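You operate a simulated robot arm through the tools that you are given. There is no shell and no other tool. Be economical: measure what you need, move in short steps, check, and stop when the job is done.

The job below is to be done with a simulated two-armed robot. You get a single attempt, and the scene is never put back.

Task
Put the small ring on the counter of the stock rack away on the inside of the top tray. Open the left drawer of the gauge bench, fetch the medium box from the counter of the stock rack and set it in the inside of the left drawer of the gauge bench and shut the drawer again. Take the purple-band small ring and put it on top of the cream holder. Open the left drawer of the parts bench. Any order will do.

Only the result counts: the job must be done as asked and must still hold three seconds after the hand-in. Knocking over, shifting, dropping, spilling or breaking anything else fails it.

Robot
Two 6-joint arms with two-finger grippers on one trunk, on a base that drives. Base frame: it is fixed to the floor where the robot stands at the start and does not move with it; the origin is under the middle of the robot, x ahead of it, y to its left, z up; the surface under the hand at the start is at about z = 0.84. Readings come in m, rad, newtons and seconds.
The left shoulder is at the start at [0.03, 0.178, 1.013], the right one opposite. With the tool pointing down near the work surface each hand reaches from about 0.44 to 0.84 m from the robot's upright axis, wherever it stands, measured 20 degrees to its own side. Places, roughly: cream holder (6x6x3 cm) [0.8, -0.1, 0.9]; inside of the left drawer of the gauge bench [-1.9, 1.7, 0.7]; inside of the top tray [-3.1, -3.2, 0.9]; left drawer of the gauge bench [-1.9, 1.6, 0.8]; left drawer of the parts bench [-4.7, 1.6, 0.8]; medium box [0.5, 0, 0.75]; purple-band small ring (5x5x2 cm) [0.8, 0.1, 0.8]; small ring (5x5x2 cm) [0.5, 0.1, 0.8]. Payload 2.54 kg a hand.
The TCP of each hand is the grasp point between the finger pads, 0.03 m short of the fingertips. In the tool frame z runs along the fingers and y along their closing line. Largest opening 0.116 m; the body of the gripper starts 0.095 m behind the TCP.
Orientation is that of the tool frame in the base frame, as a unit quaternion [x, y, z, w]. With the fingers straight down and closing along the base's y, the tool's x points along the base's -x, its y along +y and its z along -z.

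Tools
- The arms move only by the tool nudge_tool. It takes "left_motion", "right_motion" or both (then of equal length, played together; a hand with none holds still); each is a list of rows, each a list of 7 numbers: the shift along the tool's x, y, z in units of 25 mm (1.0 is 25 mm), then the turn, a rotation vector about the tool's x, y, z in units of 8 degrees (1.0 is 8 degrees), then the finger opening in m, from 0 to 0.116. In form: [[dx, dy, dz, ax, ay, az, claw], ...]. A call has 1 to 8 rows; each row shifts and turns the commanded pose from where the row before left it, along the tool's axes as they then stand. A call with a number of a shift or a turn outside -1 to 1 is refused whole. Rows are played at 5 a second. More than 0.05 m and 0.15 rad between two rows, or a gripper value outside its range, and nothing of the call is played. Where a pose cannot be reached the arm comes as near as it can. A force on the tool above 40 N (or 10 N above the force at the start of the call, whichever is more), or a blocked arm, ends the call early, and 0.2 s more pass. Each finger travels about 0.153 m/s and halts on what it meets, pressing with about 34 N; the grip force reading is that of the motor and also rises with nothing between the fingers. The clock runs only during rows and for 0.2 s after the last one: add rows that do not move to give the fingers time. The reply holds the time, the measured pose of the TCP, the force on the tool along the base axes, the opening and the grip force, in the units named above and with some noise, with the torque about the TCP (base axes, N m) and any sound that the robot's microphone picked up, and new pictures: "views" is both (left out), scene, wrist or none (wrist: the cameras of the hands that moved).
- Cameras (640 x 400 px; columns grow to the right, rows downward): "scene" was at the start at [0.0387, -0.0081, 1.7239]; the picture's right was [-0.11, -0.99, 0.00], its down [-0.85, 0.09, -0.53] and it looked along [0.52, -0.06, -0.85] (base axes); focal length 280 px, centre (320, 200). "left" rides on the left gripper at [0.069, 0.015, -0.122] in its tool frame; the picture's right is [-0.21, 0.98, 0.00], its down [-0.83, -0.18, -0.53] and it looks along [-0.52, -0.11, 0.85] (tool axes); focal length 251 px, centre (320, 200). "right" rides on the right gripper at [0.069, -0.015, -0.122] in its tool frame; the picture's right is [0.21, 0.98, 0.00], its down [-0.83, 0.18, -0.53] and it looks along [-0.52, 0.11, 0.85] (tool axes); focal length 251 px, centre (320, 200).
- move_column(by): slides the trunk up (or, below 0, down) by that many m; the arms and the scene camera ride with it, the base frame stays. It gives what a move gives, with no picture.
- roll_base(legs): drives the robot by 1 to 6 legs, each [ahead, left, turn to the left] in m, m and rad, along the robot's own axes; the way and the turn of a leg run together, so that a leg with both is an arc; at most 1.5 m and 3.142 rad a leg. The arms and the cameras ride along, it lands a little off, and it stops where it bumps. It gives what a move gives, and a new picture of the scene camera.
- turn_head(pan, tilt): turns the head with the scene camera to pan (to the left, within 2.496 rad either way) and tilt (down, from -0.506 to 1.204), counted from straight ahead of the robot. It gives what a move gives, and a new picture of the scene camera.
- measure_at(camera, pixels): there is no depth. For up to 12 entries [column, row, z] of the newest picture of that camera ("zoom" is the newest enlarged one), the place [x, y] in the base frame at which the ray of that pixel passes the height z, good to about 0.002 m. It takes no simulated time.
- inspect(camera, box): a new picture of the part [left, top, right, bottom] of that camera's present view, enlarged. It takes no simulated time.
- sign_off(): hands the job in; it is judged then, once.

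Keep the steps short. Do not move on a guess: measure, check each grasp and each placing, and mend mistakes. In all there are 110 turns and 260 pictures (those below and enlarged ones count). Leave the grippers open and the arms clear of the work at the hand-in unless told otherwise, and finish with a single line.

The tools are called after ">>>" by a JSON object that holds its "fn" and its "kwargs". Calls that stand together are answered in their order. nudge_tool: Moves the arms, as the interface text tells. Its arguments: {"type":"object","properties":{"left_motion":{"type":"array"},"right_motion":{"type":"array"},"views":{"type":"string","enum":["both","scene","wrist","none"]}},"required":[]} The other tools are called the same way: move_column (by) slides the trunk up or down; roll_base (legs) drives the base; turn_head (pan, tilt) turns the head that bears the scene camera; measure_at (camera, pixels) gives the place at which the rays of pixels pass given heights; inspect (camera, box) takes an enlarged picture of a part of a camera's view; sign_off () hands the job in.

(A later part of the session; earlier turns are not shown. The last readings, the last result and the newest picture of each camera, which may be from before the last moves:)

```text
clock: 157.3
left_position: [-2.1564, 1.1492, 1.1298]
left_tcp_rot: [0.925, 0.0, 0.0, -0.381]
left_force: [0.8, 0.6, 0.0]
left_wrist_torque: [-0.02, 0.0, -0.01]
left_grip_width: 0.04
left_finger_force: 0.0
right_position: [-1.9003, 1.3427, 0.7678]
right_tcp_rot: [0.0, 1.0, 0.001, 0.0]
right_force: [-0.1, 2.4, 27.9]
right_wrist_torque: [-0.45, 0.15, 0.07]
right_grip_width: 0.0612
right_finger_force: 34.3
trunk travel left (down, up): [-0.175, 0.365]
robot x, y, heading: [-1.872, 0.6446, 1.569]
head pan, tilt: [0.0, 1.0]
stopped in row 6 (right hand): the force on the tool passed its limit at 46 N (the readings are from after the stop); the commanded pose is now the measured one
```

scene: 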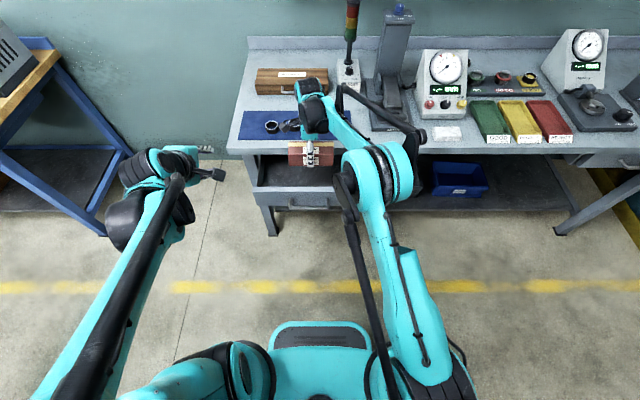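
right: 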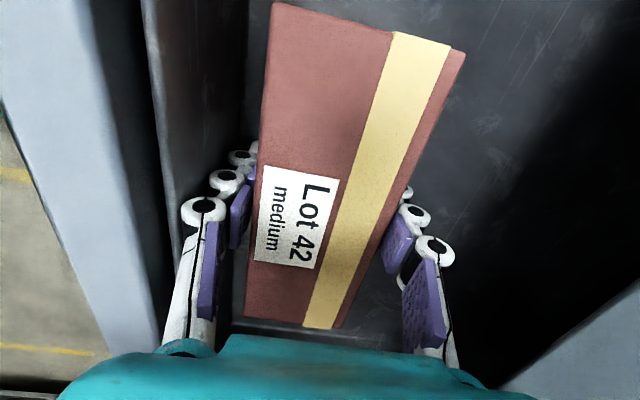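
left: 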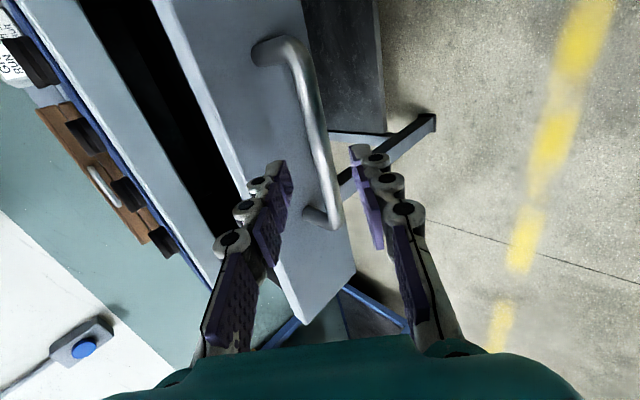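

Touchdown (floor ≈0.735; the box top at 0.795 is below the drawer rim). I ease up, open and rise.

>>> {"fn": "nudge_tool", "kwargs": {"right_motion": [[0, 0, -0.07, 0, 0, 0, 0.04], [0, 0, 0, 0, 0, 0, 0.065], [0, 0, 0, 0, 0, 0, 0.078], [0, 0, 0, 0, 0, 0, 0.078], [0, 0, -0.4, 0, 0, 0, 0.078], [0, 0, -1, 0, 0, 0, 0.078], [0, 0, -1, 0, 0, 0, 0.078], [0, 0, -1, 0, 0, 0, 0.078]], "views": "wrist"}}

>>> {"fn": "nudge_tool", "kwargs": {"right_motion": [[0, 0, -1, 0, 0, 0, 0.078], [0, 0, -1, 0, 0, 0, 0.078], [0, -0.5, -1, 0, 0, 0, 0.078], [-0.5, -1, -1, 0, 0, 0, 0.078], [-1, -1, -1, 0, 0, 0, 0.078], [-1, -1, 0, 0, 0, 0, 0.078], [-1, -1, 0, 0, 0, 0, 0.078], [-1, -1, 0, 0, 0, 0, 0.078]]}}

```text
clock: 159.1
left_position: [-2.1573, 1.1486, 1.1279]
left_tcp_rot: [0.925, 0.0, 0.001, -0.379]
left_force: [-0.4, 0.2, -0.4]
left_wrist_torque: [-0.01, 0.01, -0.03]
left_grip_width: 0.0403
left_finger_force: 0.0
right_position: [-1.8985, 1.3437, 0.8528]
right_tcp_rot: [-0.001, 1.0, 0.001, 0.0]
right_force: [0.3, -0.3, 0.4]
right_wrist_torque: [0.01, 0.03, -0.02]
right_grip_width: 0.0778
right_finger_force: 0.0
trunk travel left (down, up): [-0.175, 0.365]
robot x, y, heading: [-1.8714, 0.6432, 1.57]
head pan, tilt: [0.0, 1.0]
```

right: 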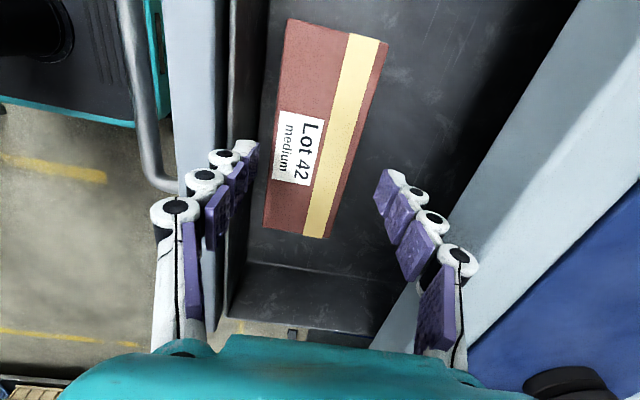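

```text
clock: 160.9
left_position: [-2.1564, 1.1502, 1.1295]
left_tcp_rot: [0.925, 0.0, 0.0, -0.38]
left_force: [-0.3, -0.7, 0.2]
left_wrist_torque: [0.03, 0.05, 0.02]
left_grip_width: 0.0401
left_finger_force: 0.1
right_position: [-1.7878, 1.2055, 0.9791]
right_tcp_rot: [0.0, 1.0, 0.0, -0.001]
right_force: [0.6, -0.8, 0.1]
right_wrist_torque: [0.03, 0.02, 0.01]
right_grip_width: 0.078
right_finger_force: 0.0
trunk travel left (down, up): [-0.175, 0.365]
robot x, y, heading: [-1.8731, 0.6447, 1.569]
head pan, tilt: [0.0, 1.0]
```

scene: 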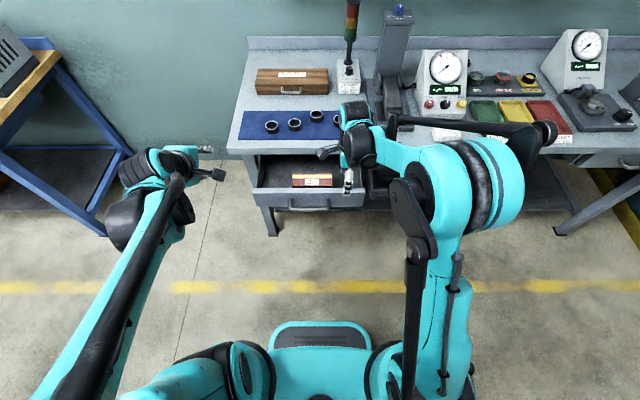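
right: 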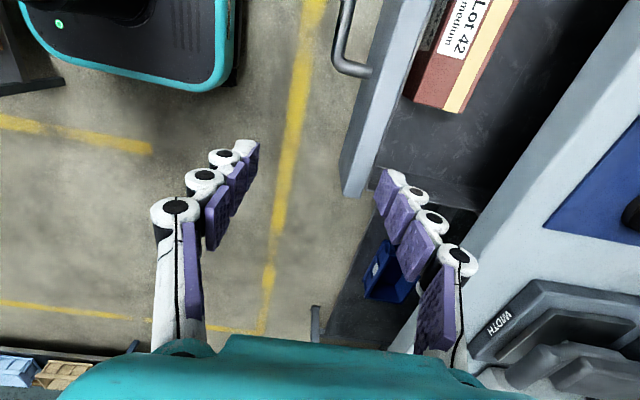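

The box sits in the drawer. To close it I'll re-grip the handle with the left hand as before and push. First I lower the trunk again and swing the right hand away while the left goes over the handle.

>>> {"fn": "nudge_tool", "kwargs": {"right_motion": [[-1, -1, -0.5, 0, 0, 0, 0.078], [-1, -1, -0.5, 0, 0, 0, 0.078], [-1, -0.5, -0.5, 0, 0, 0, 0.078], [-1, 0, -0.5, 0, 0, 0, 0.078], [-1, 0, 0, 0, 0, 0, 0.078], [-1, 0, 0, 0, 0, 0, 0.078], [-1, 0, 0, 0, 0, 0, 0.078], [0, 0, 0, 0, 0, 0, 0.078]], "left_motion": [[0, 0, 0, 0, 0, 0, 0.04], [0, 0, 0, 0, 0, 0, 0.04], [1, 0, 0, 0, 0, 0, 0.04], [1, 0, 0, 0, 0, 0, 0.04], [1, 0, 0, 0, 0, 0, 0.04], [1, 0, 0, 0, 0, 0, 0.04], [1, 0, 0, 0, 0, 0, 0.04], [1, 0, 0, 0, 0, 0, 0.04]], "views": "none"}}

>>> {"fn": "move_column", "kwargs": {"by": -0.12}}

>>> {"fn": "nudge_tool", "kwargs": {"left_motion": [[1, 0.4, 0.4, 0, 0, 0, 0.04], [1, 0.6, 0.6, 0, 0, 0, 0.04], [1, 0.7, 0.7, 0, 0, 0, 0.04], [0.94, 0.7, 0.7, 0, 0, 0, 0.04], [0, 0.7, 0.7, 0, 0, 0, 0.04], [0, 0.7, 0.7, 0, 0, 0, 0.04], [0, 0.4, 0.4, 0, 0, 0, 0.04], [0, 0, 0, 0, 0, 0, 0.04]]}}

```text
clock: 162.7
left_position: [-2.0075, 1.1509, 1.1276]
left_tcp_rot: [0.925, 0.0, 0.0, -0.38]
left_force: [0.9, -0.8, -0.3]
left_wrist_torque: [0.0, 0.01, 0.0]
left_grip_width: 0.0397
left_finger_force: 0.1
right_position: [-1.6116, 1.1459, 1.029]
right_tcp_rot: [0.0, 1.0, 0.0, -0.001]
right_force: [-0.4, -0.2, -0.5]
right_wrist_torque: [-0.01, -0.02, -0.01]
right_grip_width: 0.0778
right_finger_force: 0.1
trunk travel left (down, up): [-0.175, 0.365]
robot x, y, heading: [-1.8682, 0.6459, 1.568]
head pan, tilt: [0.0, 1.0]
```

```text
clock: 164.2
left_position: [-2.008, 1.1504, 1.0092]
left_tcp_rot: [0.925, 0.0, 0.001, -0.38]
left_force: [-0.4, 0.4, 0.2]
left_wrist_torque: [-0.03, 0.02, -0.03]
left_grip_width: 0.0402
left_finger_force: 0.1
right_position: [-1.6119, 1.1457, 0.9088]
right_tcp_rot: [-0.001, 1.0, 0.0, -0.001]
right_force: [0.0, 0.1, -0.7]
right_wrist_torque: [-0.03, 0.02, -0.02]
right_grip_width: 0.0777
right_finger_force: 0.1
trunk travel left (down, up): [-0.055, 0.485]
robot x, y, heading: [-1.8688, 0.6424, 1.567]
head pan, tilt: [0.0, 1.0]
```

```text
clock: 166.0
left_position: [-1.9085, 1.149, 0.858]
left_tcp_rot: [0.925, 0.0, 0.0, -0.379]
left_force: [0.1, -0.3, 0.1]
left_wrist_torque: [0.01, -0.01, 0.06]
left_grip_width: 0.04
left_finger_force: 0.1
right_position: [-1.6099, 1.1447, 0.9097]
right_tcp_rot: [0.0, 1.0, 0.0, 0.0]
right_force: [-0.6, 0.2, 0.4]
right_wrist_torque: [-0.01, 0.03, -0.03]
right_grip_width: 0.078
right_finger_force: 0.1
trunk travel left (down, up): [-0.055, 0.485]
robot x, y, heading: [-1.8717, 0.6429, 1.563]
head pan, tilt: [0.0, 1.0]
```

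scene: 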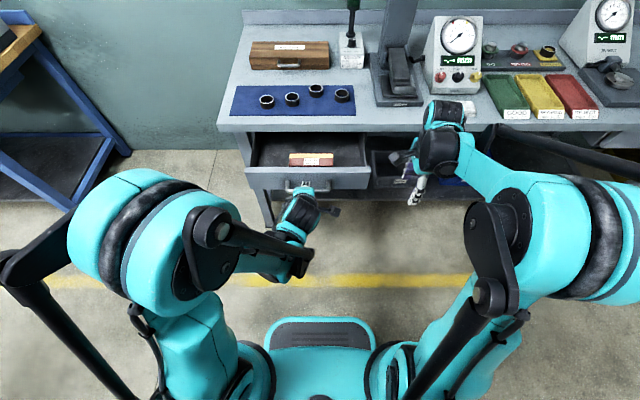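
left: 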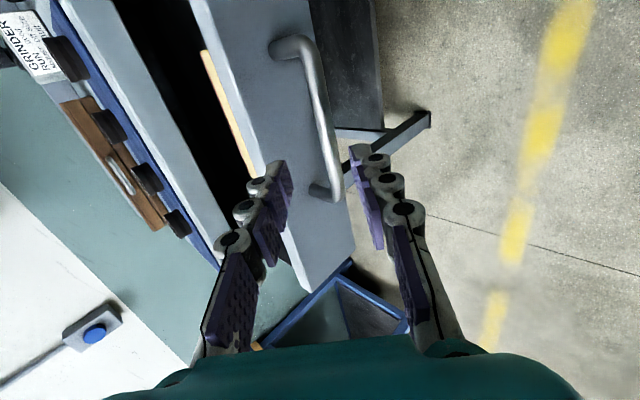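

Handle is in line as before. I advance 92 mm along the axis and close on the bar.

>>> {"fn": "nudge_tool", "kwargs": {"left_motion": [[0, 0, 0.7, 0, 0, 0, 0.04], [0, 0, 0.7, 0, 0, 0, 0.04], [0, 0, 0.7, 0, 0, 0, 0.04], [0, 0, 0.7, 0, 0, 0, 0.04], [0, 0, 0.6, 0, 0, 0, 0.04], [0, 0, 0.3, 0, 0, 0, 0.04], [0, 0, 0, 0, 0, 0, 0.005], [0, 0, 0, 0, 0, 0, 0.005]], "views": "wrist"}}

```text
clock: 167.8
left_position: [-1.909, 1.2129, 0.7931]
left_tcp_rot: [0.926, 0.0, 0.0, -0.378]
left_force: [0.6, 0.2, -20.3]
left_wrist_torque: [-0.14, 0.18, -0.17]
left_grip_width: 0.0138
left_finger_force: 40.1
right_position: [-1.6113, 1.1458, 0.9082]
right_tcp_rot: [0.001, 1.0, -0.001, 0.0]
right_force: [0.4, -0.8, -0.3]
right_wrist_torque: [-0.01, 0.01, 0.01]
right_grip_width: 0.0779
right_finger_force: 0.0
trunk travel left (down, up): [-0.055, 0.485]
robot x, y, heading: [-1.8689, 0.6469, 1.565]
head pan, tilt: [0.0, 1.0]
```

left: 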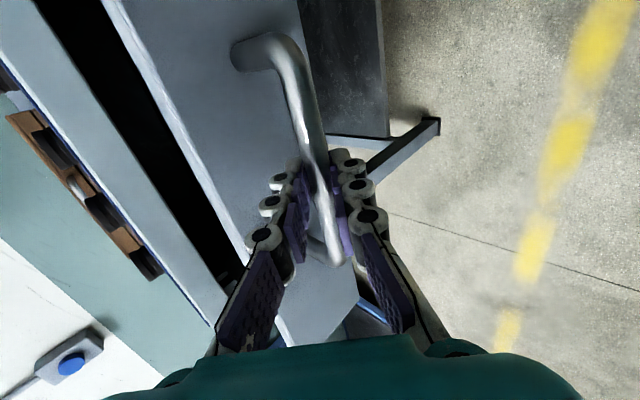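

Gripped again. I push the drawer in.

>>> {"fn": "nudge_tool", "kwargs": {"left_motion": [[0, -0.3, 0.4, 0, 0, 0, 0.005], [0, -0.6, 0.65, 0, 0, 0, 0.005], [0, -0.7, 0.7, 0, 0, 0, 0.005], [0, -0.7, 0.7, 0, 0, 0, 0.005], [0, -0.7, 0.7, 0, 0, 0, 0.005], [0, -0.7, 0.7, 0, 0, 0, 0.005], [0, -0.7, 0.7, 0, 0, 0, 0.005], [0, -0.6, 0.6, 0, 0, 0, 0.005]], "views": "none"}}

>>> {"fn": "nudge_tool", "kwargs": {"left_motion": [[0, -0.2, 0.2, 0, 0, 0, 0.005], [0, -0.15, 0.15, 0, 0, 0, 0.005], [0, -0.1, 0.1, 0, 0, 0, 0.005], [0, -0.1, 0.1, 0, 0, 0, 0.005], [0, -0.1, 0.1, 0, 0, 0, 0.005], [0, -0.1, 0.1, 0, 0, 0, 0.005]]}}

```text
clock: 169.6
left_position: [-1.9092, 1.3925, 0.7934]
left_tcp_rot: [0.924, -0.001, 0.0, -0.382]
left_force: [6.3, 4.1, 31.5]
left_wrist_torque: [0.3, 0.08, -0.27]
left_grip_width: 0.0138
left_finger_force: 40.0
right_position: [-1.6108, 1.1433, 0.9106]
right_tcp_rot: [-0.001, 1.0, 0.001, -0.001]
right_force: [-1.0, -0.5, 0.4]
right_wrist_torque: [0.02, -0.01, 0.01]
right_grip_width: 0.0778
right_finger_force: 0.1
trunk travel left (down, up): [-0.055, 0.485]
robot x, y, heading: [-1.8691, 0.6452, 1.566]
head pan, tilt: [0.0, 1.0]
```

```text
clock: 170.9
left_position: [-1.9094, 1.4112, 0.7869]
left_tcp_rot: [0.928, 0.0, -0.001, -0.372]
left_force: [-0.6, -20.4, -12.8]
left_wrist_torque: [-0.07, 0.22, -0.1]
left_grip_width: 0.0213
left_finger_force: 11.8
right_position: [-1.6117, 1.1442, 0.9087]
right_tcp_rot: [0.0, 1.0, 0.0, 0.0]
right_force: [0.0, 0.2, 0.1]
right_wrist_torque: [0.02, -0.02, 0.01]
right_grip_width: 0.0779
right_finger_force: 0.0
trunk travel left (down, up): [-0.055, 0.485]
robot x, y, heading: [-1.871, 0.6421, 1.566]
head pan, tilt: [0.0, 1.0]
stopped in row 6 (left hand): the force on the tool passed its limit at 52 N (the readings are from after the stop); the commanded pose is now the measured one
```

scene: 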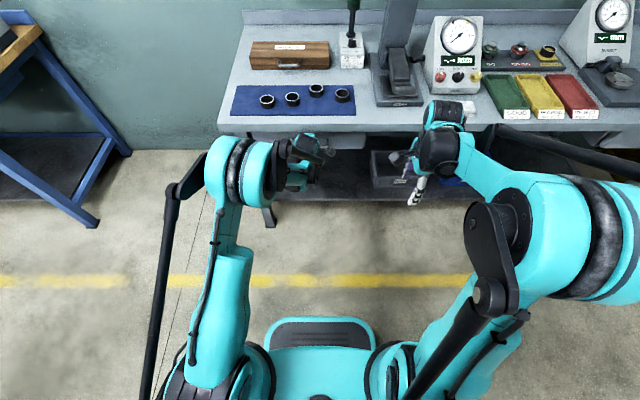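
left: 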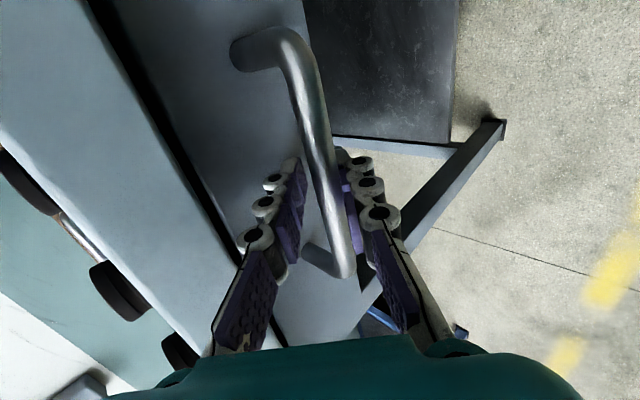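

The drawer hit its stop. I open the fingers and look before withdrawing.

>>> {"fn": "nudge_tool", "kwargs": {"left_motion": [[0, 0, 0, 0, 0, 0, 0.03], [0, 0, 0, 0, 0, 0, 0.044], [0, 0, 0, 0, 0, 0, 0.044]], "views": "wrist"}}

>>> {"fn": "inspect", "kwargs": {"camera": "left", "box": [180, 20, 440, 280]}}

```text
clock: 171.7
left_position: [-1.9099, 1.4147, 0.7886]
left_tcp_rot: [0.927, 0.001, -0.001, -0.375]
left_force: [-0.2, -0.7, -0.2]
left_wrist_torque: [0.02, -0.02, -0.02]
left_grip_width: 0.0454
left_finger_force: 0.0
right_position: [-1.6116, 1.1458, 0.909]
right_tcp_rot: [0.0, 1.0, 0.0, -0.001]
right_force: [-0.1, 0.4, 0.3]
right_wrist_torque: [-0.01, 0.02, -0.01]
right_grip_width: 0.0782
right_finger_force: 0.1
trunk travel left (down, up): [-0.055, 0.485]
robot x, y, heading: [-1.8696, 0.6447, 1.567]
head pan, tilt: [0.0, 1.0]
```

left: 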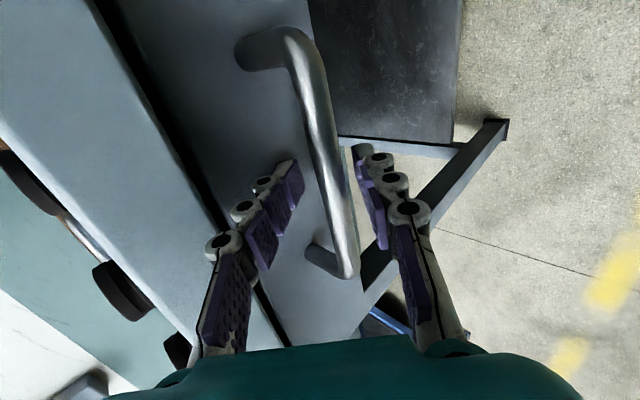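

```text
1.54 times, centred on (310, 150) of left
```

zoom: 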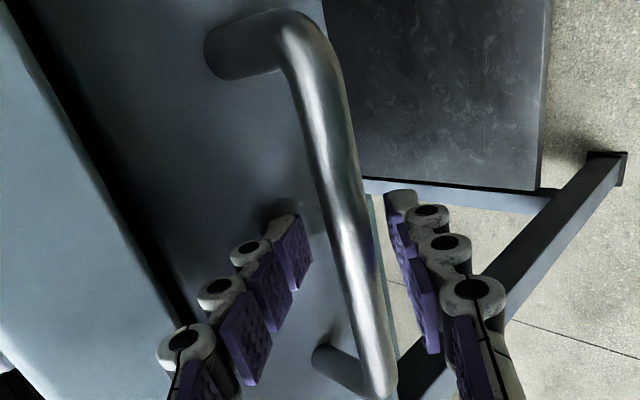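

Clear on both sides. I withdraw along the axis and then up.

>>> {"fn": "nudge_tool", "kwargs": {"left_motion": [[0, 0, -0.5, 0, 0, 0, 0.044], [0, 0, -0.8, 0, 0, 0, 0.044], [0, 0, -1, 0, 0, 0, 0.044], [0, 0, -1, 0, 0, 0, 0.044], [0, 0, -1, 0, 0, 0, 0.044], [0, -0.7, -0.7, 0, 0, 0, 0.044], [-1, -0.7, -0.7, 0, 0, 0, 0.044], [-1, -0.7, -0.7, 0, 0, 0, 0.044]]}}

>>> {"fn": "inspect", "kwargs": {"camera": "scene", "box": [220, 100, 400, 210]}}

```text
clock: 173.5
left_position: [-1.9588, 1.3389, 0.9409]
left_tcp_rot: [0.927, 0.0, -0.003, -0.376]
left_force: [-0.1, 0.4, 0.8]
left_wrist_torque: [0.0, 0.0, -0.03]
left_grip_width: 0.0438
left_finger_force: 0.1
right_position: [-1.6116, 1.1453, 0.9089]
right_tcp_rot: [0.0, 1.0, 0.0, 0.0]
right_force: [-1.0, -0.2, 0.1]
right_wrist_torque: [0.02, -0.02, 0.02]
right_grip_width: 0.078
right_finger_force: 0.0
trunk travel left (down, up): [-0.055, 0.485]
robot x, y, heading: [-1.872, 0.6401, 1.567]
head pan, tilt: [0.0, 1.0]
```

scene: 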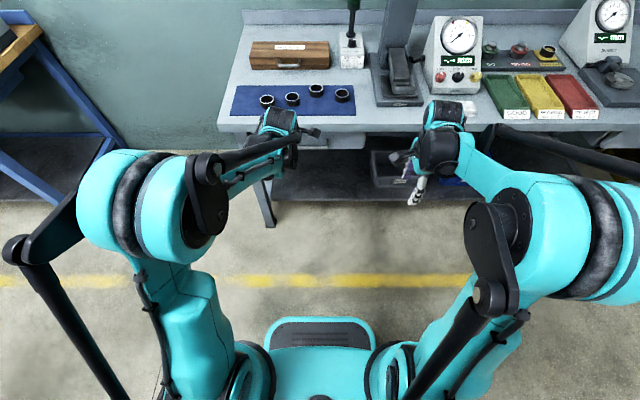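
left: 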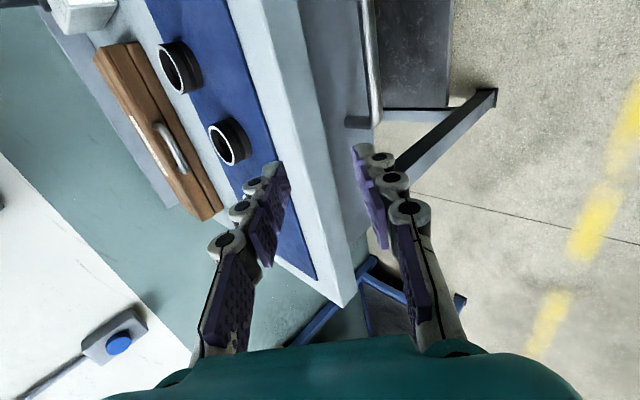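

```text
3.56 times, centred on (310, 155) of scene
```

zoom: 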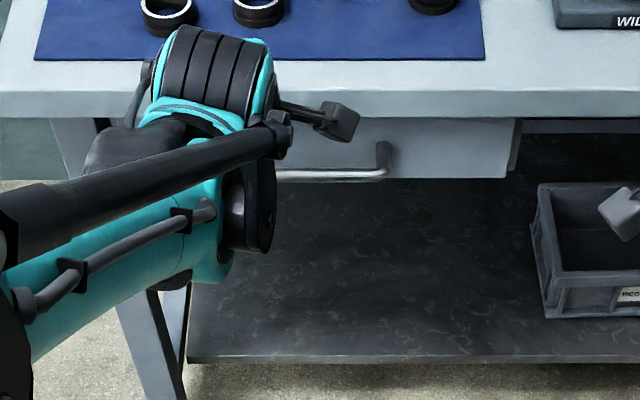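

The drawer looks shut. I verify the bar's position against the original (y≈1.41).

>>> {"fn": "measure_at", "kwargs": {"camera": "zoom", "pixels": [[325, 175, 0.786], [450, 178, 0.75], [450, 119, 0.84]]}}

>>> {"fn": "turn_head", "kwargs": {"pan": 1.2, "tilt": 0.4}}

```text
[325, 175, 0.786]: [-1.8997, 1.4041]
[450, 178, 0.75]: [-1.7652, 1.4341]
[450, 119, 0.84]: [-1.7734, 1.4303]
```

```text
clock: 174.9
left_position: [-1.9591, 1.3399, 0.9397]
left_tcp_rot: [0.927, 0.001, -0.001, -0.375]
left_force: [0.1, 0.2, 0.4]
left_wrist_torque: [-0.01, 0.0, 0.01]
left_grip_width: 0.0439
left_finger_force: 0.0
right_position: [-1.6115, 1.1457, 0.9081]
right_tcp_rot: [0.0, 1.0, 0.0, 0.001]
right_force: [-0.5, 0.2, 0.1]
right_wrist_torque: [0.0, -0.01, -0.04]
right_grip_width: 0.0778
right_finger_force: 0.0
trunk travel left (down, up): [-0.055, 0.485]
robot x, y, heading: [-1.8725, 0.6434, 1.572]
head pan, tilt: [1.201, 0.4]
```

scene: 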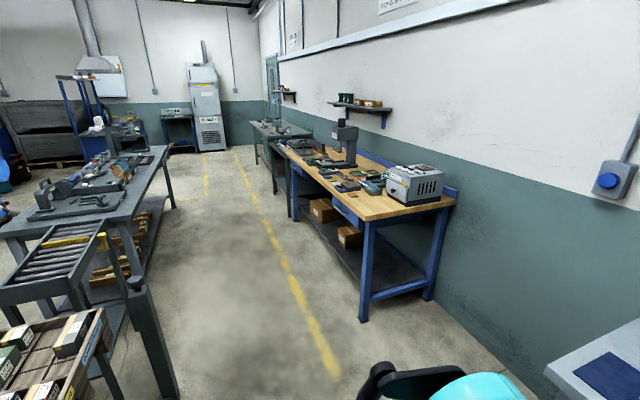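

The drawer is shut (bar back at y≈1.404). Next is the parts bench; I check the aisle's width and bench position.

>>> {"fn": "measure_at", "kwargs": {"camera": "scene", "pixels": [[362, 320, 0], [167, 400, 0], [122, 400, 0], [83, 330, 0], [365, 220, 0.9], [340, 383, 0], [175, 205, 0], [293, 220, 0]]}}

>>> {"fn": "inspect", "kwargs": {"camera": "scene", "box": [240, 110, 480, 260]}}

```text
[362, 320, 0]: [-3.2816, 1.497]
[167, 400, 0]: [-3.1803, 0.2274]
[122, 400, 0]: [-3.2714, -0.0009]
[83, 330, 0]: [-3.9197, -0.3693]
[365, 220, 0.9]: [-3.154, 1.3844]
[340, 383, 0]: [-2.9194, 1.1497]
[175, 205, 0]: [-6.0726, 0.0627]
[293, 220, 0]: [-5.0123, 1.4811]
```

```text
2.67 times, centred on (360, 185) of scene
```

zoom: 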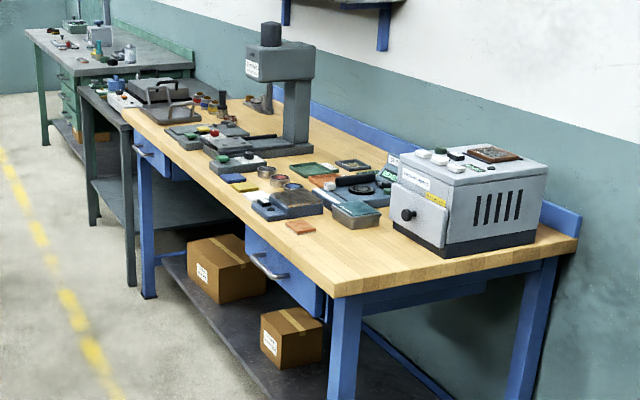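

The aisle is clear at my y. I pull the left hand back, then slide left along the aisle to x≈-4.7.

>>> {"fn": "nudge_tool", "kwargs": {"left_motion": [[0, 0.46, -0.88, 0, 0, 0, 0.044], [0, 0.46, -0.88, 0, 0, 0, 0.044], [0, 0.46, -0.88, 0, 0, 0, 0.044], [0, 0.46, -0.88, 0, 0, 0, 0.044], [0, 0.46, -0.88, 0, 0, 0, 0.044], [0, 0.46, -0.88, 0, 0, 0, 0.044], [0, 0.46, -0.88, 0, 0, 0, 0.044], [0, 0.46, -0.88, 0, 0, 0, 0.044]], "views": "none"}}

>>> {"fn": "roll_base", "kwargs": {"legs": [[0.05, 0, 0], [0, 1.4, 0], [0, 1.4, 0]]}}

>>> {"fn": "turn_head", "kwargs": {"pan": 0, "tilt": 0.9}}

```text
clock: 176.7
left_position: [-1.9578, 1.1491, 1.0016]
left_tcp_rot: [0.927, 0.0, 0.0, -0.375]
left_force: [-0.2, 0.0, 0.3]
left_wrist_torque: [0.0, -0.01, -0.03]
left_grip_width: 0.044
left_finger_force: 0.1
right_position: [-1.6107, 1.1447, 0.9092]
right_tcp_rot: [0.0, 1.0, 0.001, 0.0]
right_force: [-0.5, 0.1, 1.1]
right_wrist_torque: [-0.03, 0.0, 0.0]
right_grip_width: 0.0778
right_finger_force: 0.0
trunk travel left (down, up): [-0.055, 0.485]
robot x, y, heading: [-1.868, 0.6404, 1.573]
head pan, tilt: [1.201, 0.4]
```

```text
clock: 190.7
left_position: [-4.7459, 1.2095, 1.0018]
left_tcp_rot: [0.927, 0.003, -0.002, -0.375]
left_force: [-0.8, 0.4, 1.0]
left_wrist_torque: [0.01, -0.03, -0.01]
left_grip_width: 0.0441
left_finger_force: 0.2
right_position: [-4.3987, 1.2064, 0.9088]
right_tcp_rot: [-0.002, 1.0, 0.0, 0.0]
right_force: [0.7, -0.5, 0.1]
right_wrist_torque: [-0.01, 0.0, 0.01]
right_grip_width: 0.0776
right_finger_force: 0.0
trunk travel left (down, up): [-0.055, 0.485]
robot x, y, heading: [-4.6535, 0.7013, 1.575]
head pan, tilt: [1.201, 0.4]
```

scene: 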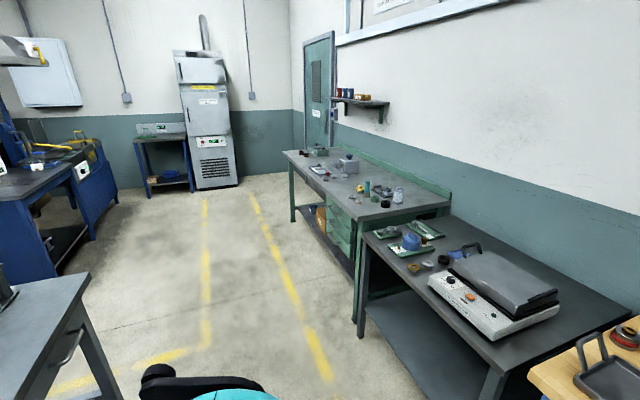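

```text
clock: 192.1
left_position: [-4.7453, 1.2102, 1.0011]
left_tcp_rot: [0.927, 0.002, -0.002, -0.376]
left_force: [0.1, 0.0, 0.5]
left_wrist_torque: [-0.02, 0.02, 0.0]
left_grip_width: 0.0443
left_finger_force: 0.0
right_position: [-4.3985, 1.206, 0.9096]
right_tcp_rot: [-0.002, 1.0, 0.0, 0.0]
right_force: [0.3, -1.1, -0.7]
right_wrist_torque: [0.03, -0.03, -0.03]
right_grip_width: 0.0782
right_finger_force: 0.1
trunk travel left (down, up): [-0.055, 0.485]
robot x, y, heading: [-4.656, 0.7028, 1.571]
head pan, tilt: [0.0, 0.901]
```

scene: 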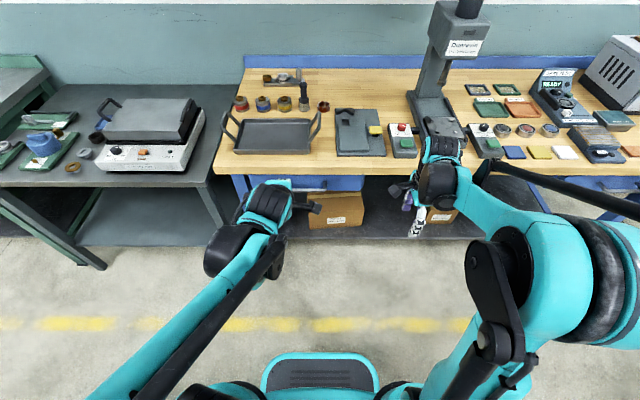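

I'm in front of the parts bench; the blue left drawer is at about (305,183). I enlarge it.

>>> {"fn": "inspect", "kwargs": {"camera": "scene", "box": [210, 150, 390, 240]}}

>>> {"fn": "inspect", "kwargs": {"camera": "left", "box": [0, 0, 640, 400]}}

```text
3.56 times, centred on (300, 195) of scene
```

zoom: 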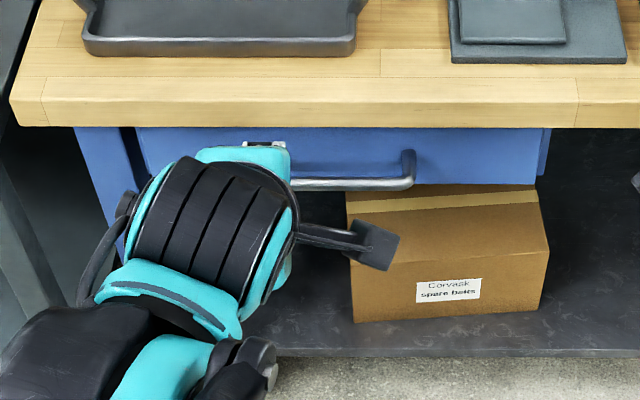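

```text
1.00 times, centred on (320, 200) of left (not enlarged: the box is as wide or as high as the picture)
```

zoom: 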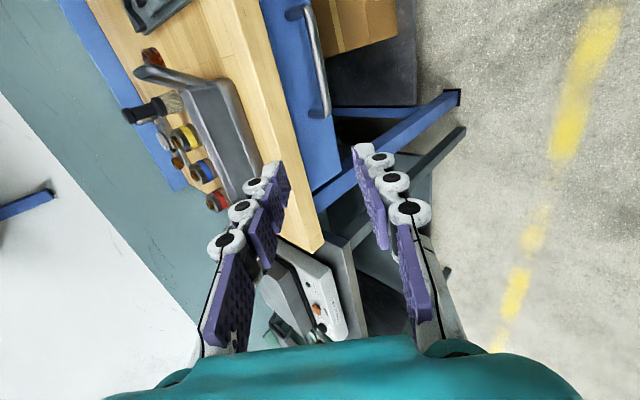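

>>> {"fn": "measure_at", "kwargs": {"camera": "zoom", "pixels": [[324, 95, 0.76], [324, 95, 0.786], [324, 95, 0.81], [316, 45, 0.786], [312, 10, 0.786], [318, 113, 0.786], [318, 252, 0.9], [240, 10, 0.9]]}}

>>> {"fn": "measure_at", "kwargs": {"camera": "scene", "pixels": [[316.9, 190.5, 0.76], [316.9, 190.5, 0.786], [316.9, 190.5, 0.81], [325.9, 190.5, 0.786], [248.8, 180, 0.8], [363.2, 180, 0.8], [300, 175, 0.86], [300, 167, 0.9]]}}

```text
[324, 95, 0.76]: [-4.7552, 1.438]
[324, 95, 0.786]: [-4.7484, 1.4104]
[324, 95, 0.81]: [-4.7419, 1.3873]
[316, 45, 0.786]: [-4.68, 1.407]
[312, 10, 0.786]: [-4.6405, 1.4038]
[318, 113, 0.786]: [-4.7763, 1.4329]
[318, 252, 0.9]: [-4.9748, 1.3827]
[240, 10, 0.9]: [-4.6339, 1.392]
```

```text
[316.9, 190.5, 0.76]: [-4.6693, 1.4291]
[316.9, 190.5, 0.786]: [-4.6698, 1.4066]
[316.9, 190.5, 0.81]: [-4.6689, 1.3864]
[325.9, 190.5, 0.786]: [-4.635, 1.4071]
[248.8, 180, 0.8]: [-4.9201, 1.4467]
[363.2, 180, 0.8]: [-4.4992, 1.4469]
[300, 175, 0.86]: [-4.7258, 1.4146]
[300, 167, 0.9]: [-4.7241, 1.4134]
```

The bar is at about (-4.705, 1.405, 0.79), same geometry as the other bench. I back off 8 cm for pulling room and bring the left hand to a pre-grasp pose.

>>> {"fn": "roll_base", "kwargs": {"legs": [[-0.08, 0, 0]]}}

>>> {"fn": "nudge_tool", "kwargs": {"left_motion": [[0.2, -0.25, 1, 0, 0, 0, 0.044], [0.2, -0.25, 1, 0, 0, 0, 0.044], [0.2, -0.25, 1, 0, 0, 0, 0.044], [0.2, -0.25, 1, 0, 0, 0, 0.044], [0.2, -0.25, 1, 0, 0, 0, 0.044], [0.2, -0.25, 1, 0, 0, 0, 0.044], [0.2, -0.25, 1, 0, 0, 0, 0.044], [0.2, -0.25, 1, 0, 0, 0, 0.044]], "views": "wrist"}}

```text
clock: 193.2
left_position: [-4.7452, 1.126, 1.0018]
left_tcp_rot: [0.926, 0.002, -0.002, -0.376]
left_force: [0.1, -0.7, 0.3]
left_wrist_torque: [0.02, 0.02, 0.02]
left_grip_width: 0.0438
left_finger_force: 0.1
right_position: [-4.3992, 1.125, 0.9086]
right_tcp_rot: [-0.003, 1.0, 0.002, -0.001]
right_force: [0.0, -0.9, 1.0]
right_wrist_torque: [0.01, -0.01, 0.0]
right_grip_width: 0.078
right_finger_force: 0.2
trunk travel left (down, up): [-0.055, 0.485]
robot x, y, heading: [-4.6579, 0.6218, 1.574]
head pan, tilt: [0.0, 0.901]
```

scene: 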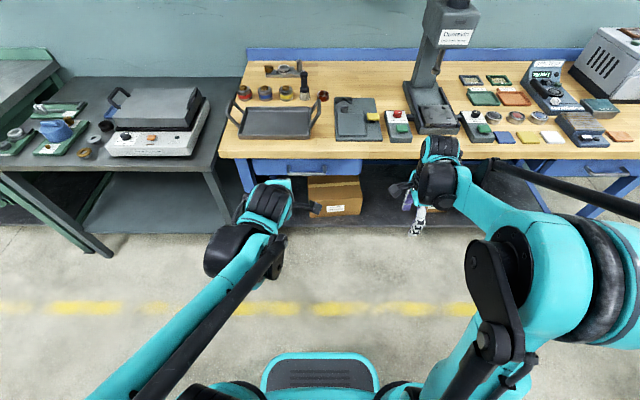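

```text
clock: 195.0
left_position: [-4.7066, 1.3047, 0.8917]
left_tcp_rot: [0.927, 0.003, -0.002, -0.376]
left_force: [-0.5, 0.3, -0.4]
left_wrist_torque: [0.0, 0.01, -0.02]
left_grip_width: 0.044
left_finger_force: 0.1
right_position: [-4.3992, 1.1266, 0.9093]
right_tcp_rot: [-0.003, 1.0, 0.0, -0.001]
right_force: [0.2, -0.3, 0.5]
right_wrist_torque: [-0.01, 0.04, 0.02]
right_grip_width: 0.0781
right_finger_force: 0.0
trunk travel left (down, up): [-0.055, 0.485]
robot x, y, heading: [-4.6568, 0.6219, 1.576]
head pan, tilt: [0.0, 0.901]
```

left: 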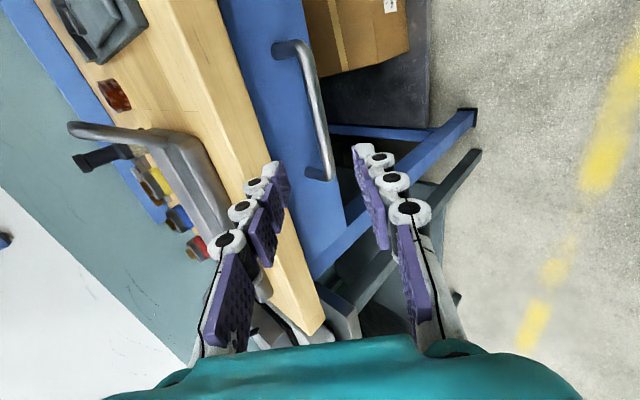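

The handle is nearly on the mid-plane, about 14 cm ahead. I shift slightly right, advance 10 cm and look again.

>>> {"fn": "nudge_tool", "kwargs": {"left_motion": [[0.2, -0.1, 0.7, 0, 0, 0, 0.044], [0, 0, 0.8, 0, 0, 0, 0.044], [0, 0, 0.8, 0, 0, 0, 0.044], [0, 0, 0.8, 0, 0, 0, 0.044], [0, 0, 0.7, 0, 0, 0, 0.044], [0, 0, 0.2, 0, 0, 0, 0.044]], "views": "wrist"}}

>>> {"fn": "inspect", "kwargs": {"camera": "left", "box": [200, 40, 440, 260]}}

```text
clock: 196.4
left_position: [-4.7018, 1.3752, 0.8216]
left_tcp_rot: [0.927, 0.003, -0.002, -0.375]
left_force: [0.4, 0.5, -0.9]
left_wrist_torque: [0.01, 0.04, -0.01]
left_grip_width: 0.0438
left_finger_force: 0.2
right_position: [-4.3983, 1.1253, 0.9085]
right_tcp_rot: [-0.002, 1.0, 0.0, 0.0]
right_force: [0.5, 0.3, 0.5]
right_wrist_torque: [-0.01, 0.0, 0.0]
right_grip_width: 0.0781
right_finger_force: 0.0
trunk travel left (down, up): [-0.055, 0.485]
robot x, y, heading: [-4.6542, 0.6265, 1.568]
head pan, tilt: [0.0, 0.901]
```

left: 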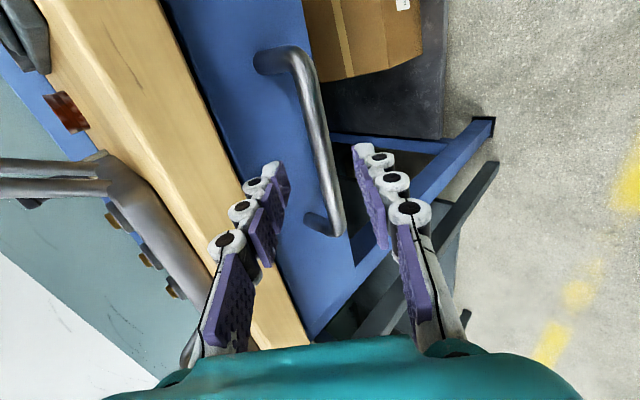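

```text
1.82 times, centred on (320, 150) of left
```

zoom: 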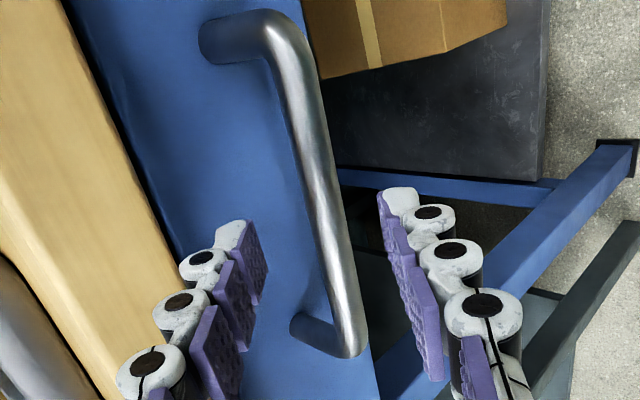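

Position matches the earlier approach. I advance another 40 mm with a narrower opening and close.

>>> {"fn": "nudge_tool", "kwargs": {"left_motion": [[0, 0, 0.5, 0, 0, 0, 0.04], [0, 0, 0.5, 0, 0, 0, 0.04], [0, 0, 0.35, 0, 0, 0, 0.04], [0, 0, 0.25, 0, 0, 0, 0.04], [0, 0, 0, 0, 0, 0, 0.02], [0, 0, 0, 0, 0, 0, 0.005], [0, 0, 0, 0, 0, 0, 0.005]], "views": "wrist"}}

```text
clock: 198.0
left_position: [-4.7031, 1.4031, 0.7942]
left_tcp_rot: [0.927, 0.003, -0.002, -0.374]
left_force: [-0.1, -12.8, -12.3]
left_wrist_torque: [-0.2, 0.44, -0.28]
left_grip_width: 0.0137
left_finger_force: 40.3
right_position: [-4.3991, 1.1255, 0.9087]
right_tcp_rot: [-0.003, 1.0, 0.0, -0.001]
right_force: [-0.9, 0.8, 0.4]
right_wrist_torque: [-0.04, 0.02, 0.0]
right_grip_width: 0.0779
right_finger_force: 0.0
trunk travel left (down, up): [-0.055, 0.485]
robot x, y, heading: [-4.6577, 0.6217, 1.567]
head pan, tilt: [0.0, 0.901]
```

left: 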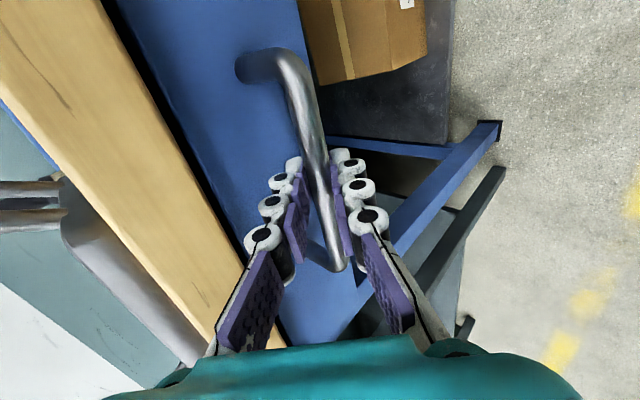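

Gripped (13.7 mm). I pull straight out.

>>> {"fn": "nudge_tool", "kwargs": {"left_motion": [[0, 0.3, -0.3, 0, 0, 0, 0.005], [0, 0.5, -0.5, 0, 0, 0, 0.005], [0, 0.5, -0.5, 0, 0, 0, 0.005], [0, 0.5, -0.5, 0, 0, 0, 0.005], [0, 0.5, -0.5, 0, 0, 0, 0.005], [0, 0.5, -0.5, 0, 0, 0, 0.005], [0, 0.5, -0.5, 0, 0, 0, 0.005], [0, 0.5, -0.5, 0, 0, 0, 0.005]]}}

```text
clock: 199.8
left_position: [-4.702, 1.2695, 0.793]
left_tcp_rot: [0.928, 0.003, -0.002, -0.374]
left_force: [-7.7, -1.6, -32.3]
left_wrist_torque: [-0.3, 0.45, -0.23]
left_grip_width: 0.0137
left_finger_force: 40.1
right_position: [-4.3995, 1.1268, 0.9067]
right_tcp_rot: [-0.004, 1.0, -0.001, 0.0]
right_force: [0.4, 0.0, -0.2]
right_wrist_torque: [0.0, -0.01, 0.02]
right_grip_width: 0.078
right_finger_force: 0.0
trunk travel left (down, up): [-0.055, 0.485]
robot x, y, heading: [-4.6521, 0.6202, 1.569]
head pan, tilt: [0.0, 0.901]
```

scene: 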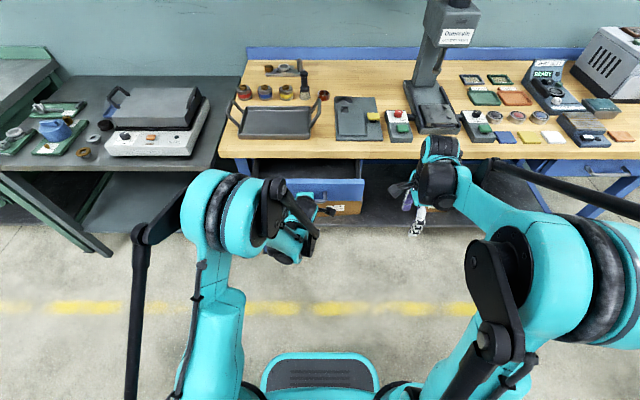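
left: 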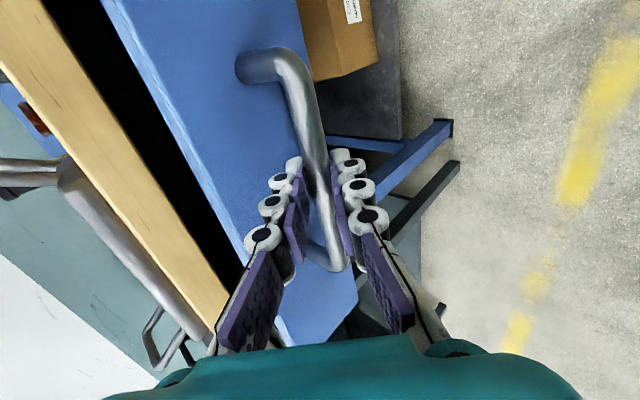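

The drawer is 13 cm out. The hand is straining upward slightly, so I pull on with a small downward correction.

>>> {"fn": "nudge_tool", "kwargs": {"left_motion": [[0, 0.1, 0.02, 0, 0, 0, 0.005], [0, 0.42, -0.36, 0, 0, 0, 0.005], [0, 0.42, -0.38, 0, 0, 0, 0.005], [0, 0.42, -0.4, 0, 0, 0, 0.005], [0, 0.42, -0.4, 0, 0, 0, 0.005]], "views": "wrist"}}

```text
clock: 201.0
left_position: [-4.7026, 1.2074, 0.7923]
left_tcp_rot: [0.926, 0.003, -0.002, -0.377]
left_force: [-22.2, -0.7, 23.7]
left_wrist_torque: [0.21, 0.66, -0.03]
left_grip_width: 0.0136
left_finger_force: 40.7
right_position: [-4.4003, 1.1243, 0.9103]
right_tcp_rot: [-0.003, 1.0, 0.001, 0.001]
right_force: [-0.2, 0.0, -0.2]
right_wrist_torque: [-0.02, 0.0, 0.02]
right_grip_width: 0.0779
right_finger_force: 0.1
trunk travel left (down, up): [-0.055, 0.485]
robot x, y, heading: [-4.6547, 0.6232, 1.576]
head pan, tilt: [0.0, 0.901]
```

left: 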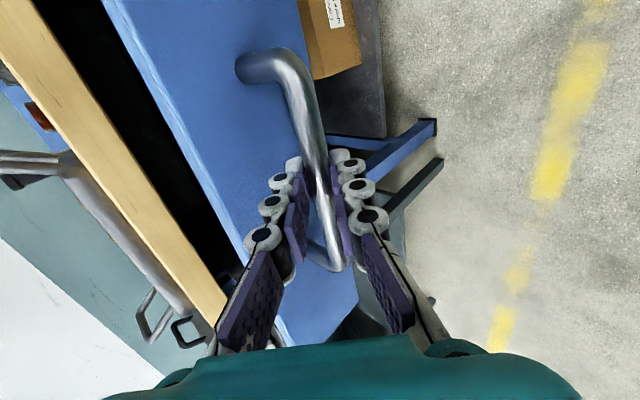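

19.6 cm out. I relax the sideways strain and check the floor behind before pulling further with the base.

>>> {"fn": "nudge_tool", "kwargs": {"left_motion": [[-0.06, 0, 0, 0, 0, 0, 0.005], [0, -0.03, -0.03, 0, 0, 0, 0.005]], "views": "none"}}

>>> {"fn": "turn_head", "kwargs": {"pan": 2.45, "tilt": 0.9}}

>>> {"fn": "turn_head", "kwargs": {"pan": -2.45, "tilt": 0.9}}

```text
clock: 201.6
left_position: [-4.7031, 1.2084, 0.7924]
left_tcp_rot: [0.927, 0.003, 0.0, -0.375]
left_force: [-14.5, -1.9, 9.6]
left_wrist_torque: [0.07, 0.59, -0.2]
left_grip_width: 0.0137
left_finger_force: 40.3
right_position: [-4.3995, 1.125, 0.9084]
right_tcp_rot: [-0.003, 1.0, 0.0, 0.002]
right_force: [-0.8, -0.2, 0.4]
right_wrist_torque: [0.0, -0.05, 0.0]
right_grip_width: 0.0781
right_finger_force: 0.1
trunk travel left (down, up): [-0.055, 0.485]
robot x, y, heading: [-4.6555, 0.6207, 1.569]
head pan, tilt: [0.0, 0.901]
```

```text
clock: 203.8
left_position: [-4.7031, 1.2102, 0.7931]
left_tcp_rot: [0.927, 0.002, -0.002, -0.375]
left_force: [-6.1, -0.7, -0.2]
left_wrist_torque: [0.0, 0.28, -0.37]
left_grip_width: 0.0136
left_finger_force: 40.2
right_position: [-4.3997, 1.1238, 0.9092]
right_tcp_rot: [-0.003, 1.0, 0.0, 0.001]
right_force: [0.8, 0.5, -0.5]
right_wrist_torque: [-0.01, 0.02, -0.01]
right_grip_width: 0.0781
right_finger_force: 0.2
trunk travel left (down, up): [-0.055, 0.485]
robot x, y, heading: [-4.6578, 0.6237, 1.571]
head pan, tilt: [2.45, 0.901]
```

scene: 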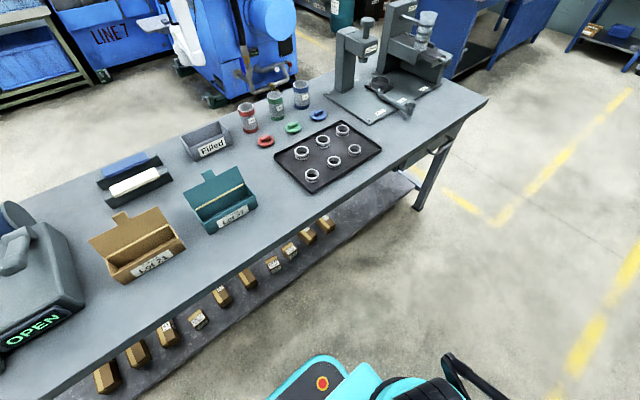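

```text
clock: 207.7
left_position: [-4.7025, 1.2103, 0.7932]
left_tcp_rot: [0.927, 0.002, -0.002, -0.375]
left_force: [-3.4, 0.0, -0.8]
left_wrist_torque: [0.02, 0.33, -0.34]
left_grip_width: 0.0137
left_finger_force: 39.9
right_position: [-4.3985, 1.1256, 0.9082]
right_tcp_rot: [-0.002, 1.0, 0.0, 0.0]
right_force: [0.1, -0.1, -0.8]
right_wrist_torque: [0.01, 0.0, 0.01]
right_grip_width: 0.0781
right_finger_force: 0.0
trunk travel left (down, up): [-0.055, 0.485]
robot x, y, heading: [-4.6577, 0.6229, 1.573]
head pan, tilt: [-2.45, 0.901]
```

scene: 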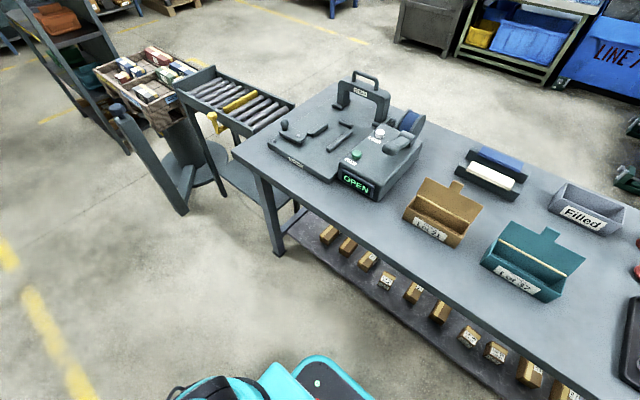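

>>> {"fn": "measure_at", "kwargs": {"camera": "scene", "pixels": [[240, 152, 0.9], [420, 275, 0.9], [570, 385, 0.9], [280, 252, 0], [318, 360, 0.3], [318, 360, 0.1], [470, 385, 0.25]]}}

```text
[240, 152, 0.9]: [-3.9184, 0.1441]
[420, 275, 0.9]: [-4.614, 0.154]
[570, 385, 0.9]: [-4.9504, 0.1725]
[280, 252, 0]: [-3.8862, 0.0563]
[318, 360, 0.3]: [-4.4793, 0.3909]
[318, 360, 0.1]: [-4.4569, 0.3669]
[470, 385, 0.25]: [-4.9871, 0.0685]
```

The table edge behind is at y≈0.15 and my rear at ≈0.33, so a 7 cm base pull is safe and opens the drawer further.

>>> {"fn": "roll_base", "kwargs": {"legs": [[-0.07, 0, 0]]}}

>>> {"fn": "turn_head", "kwargs": {"pan": 0, "tilt": 0.95}}

```text
clock: 208.7
left_position: [-4.7033, 1.1394, 0.7924]
left_tcp_rot: [0.927, 0.004, -0.003, -0.375]
left_force: [3.1, -1.5, -1.8]
left_wrist_torque: [0.0, 0.16, -0.56]
left_grip_width: 0.0135
left_finger_force: 40.0
right_position: [-4.3998, 1.0551, 0.9085]
right_tcp_rot: [-0.004, 1.0, 0.0, 0.0]
right_force: [-0.4, 0.4, 0.0]
right_wrist_torque: [-0.01, -0.01, -0.03]
right_grip_width: 0.078
right_finger_force: 0.2
trunk travel left (down, up): [-0.055, 0.485]
robot x, y, heading: [-4.6557, 0.551, 1.573]
head pan, tilt: [-2.45, 0.901]
```

scene: 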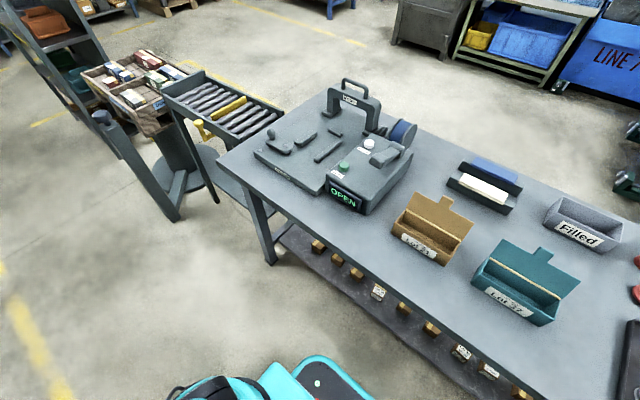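

```text
clock: 210.9
left_position: [-4.7038, 1.1386, 0.7937]
left_tcp_rot: [0.927, 0.003, -0.002, -0.375]
left_force: [1.4, 0.5, 0.2]
left_wrist_torque: [0.01, 0.31, -0.39]
left_grip_width: 0.0138
left_finger_force: 40.4
right_position: [-4.4001, 1.0548, 0.9078]
right_tcp_rot: [-0.004, 1.0, 0.0, 0.0]
right_force: [0.3, -0.1, 0.1]
right_wrist_torque: [-0.02, -0.01, 0.0]
right_grip_width: 0.078
right_finger_force: 0.1
trunk travel left (down, up): [-0.055, 0.485]
robot x, y, heading: [-4.6531, 0.5498, 1.576]
head pan, tilt: [0.0, 0.949]
```

scene: 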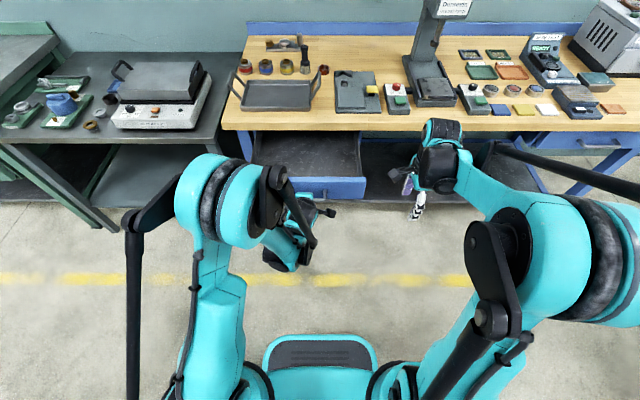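

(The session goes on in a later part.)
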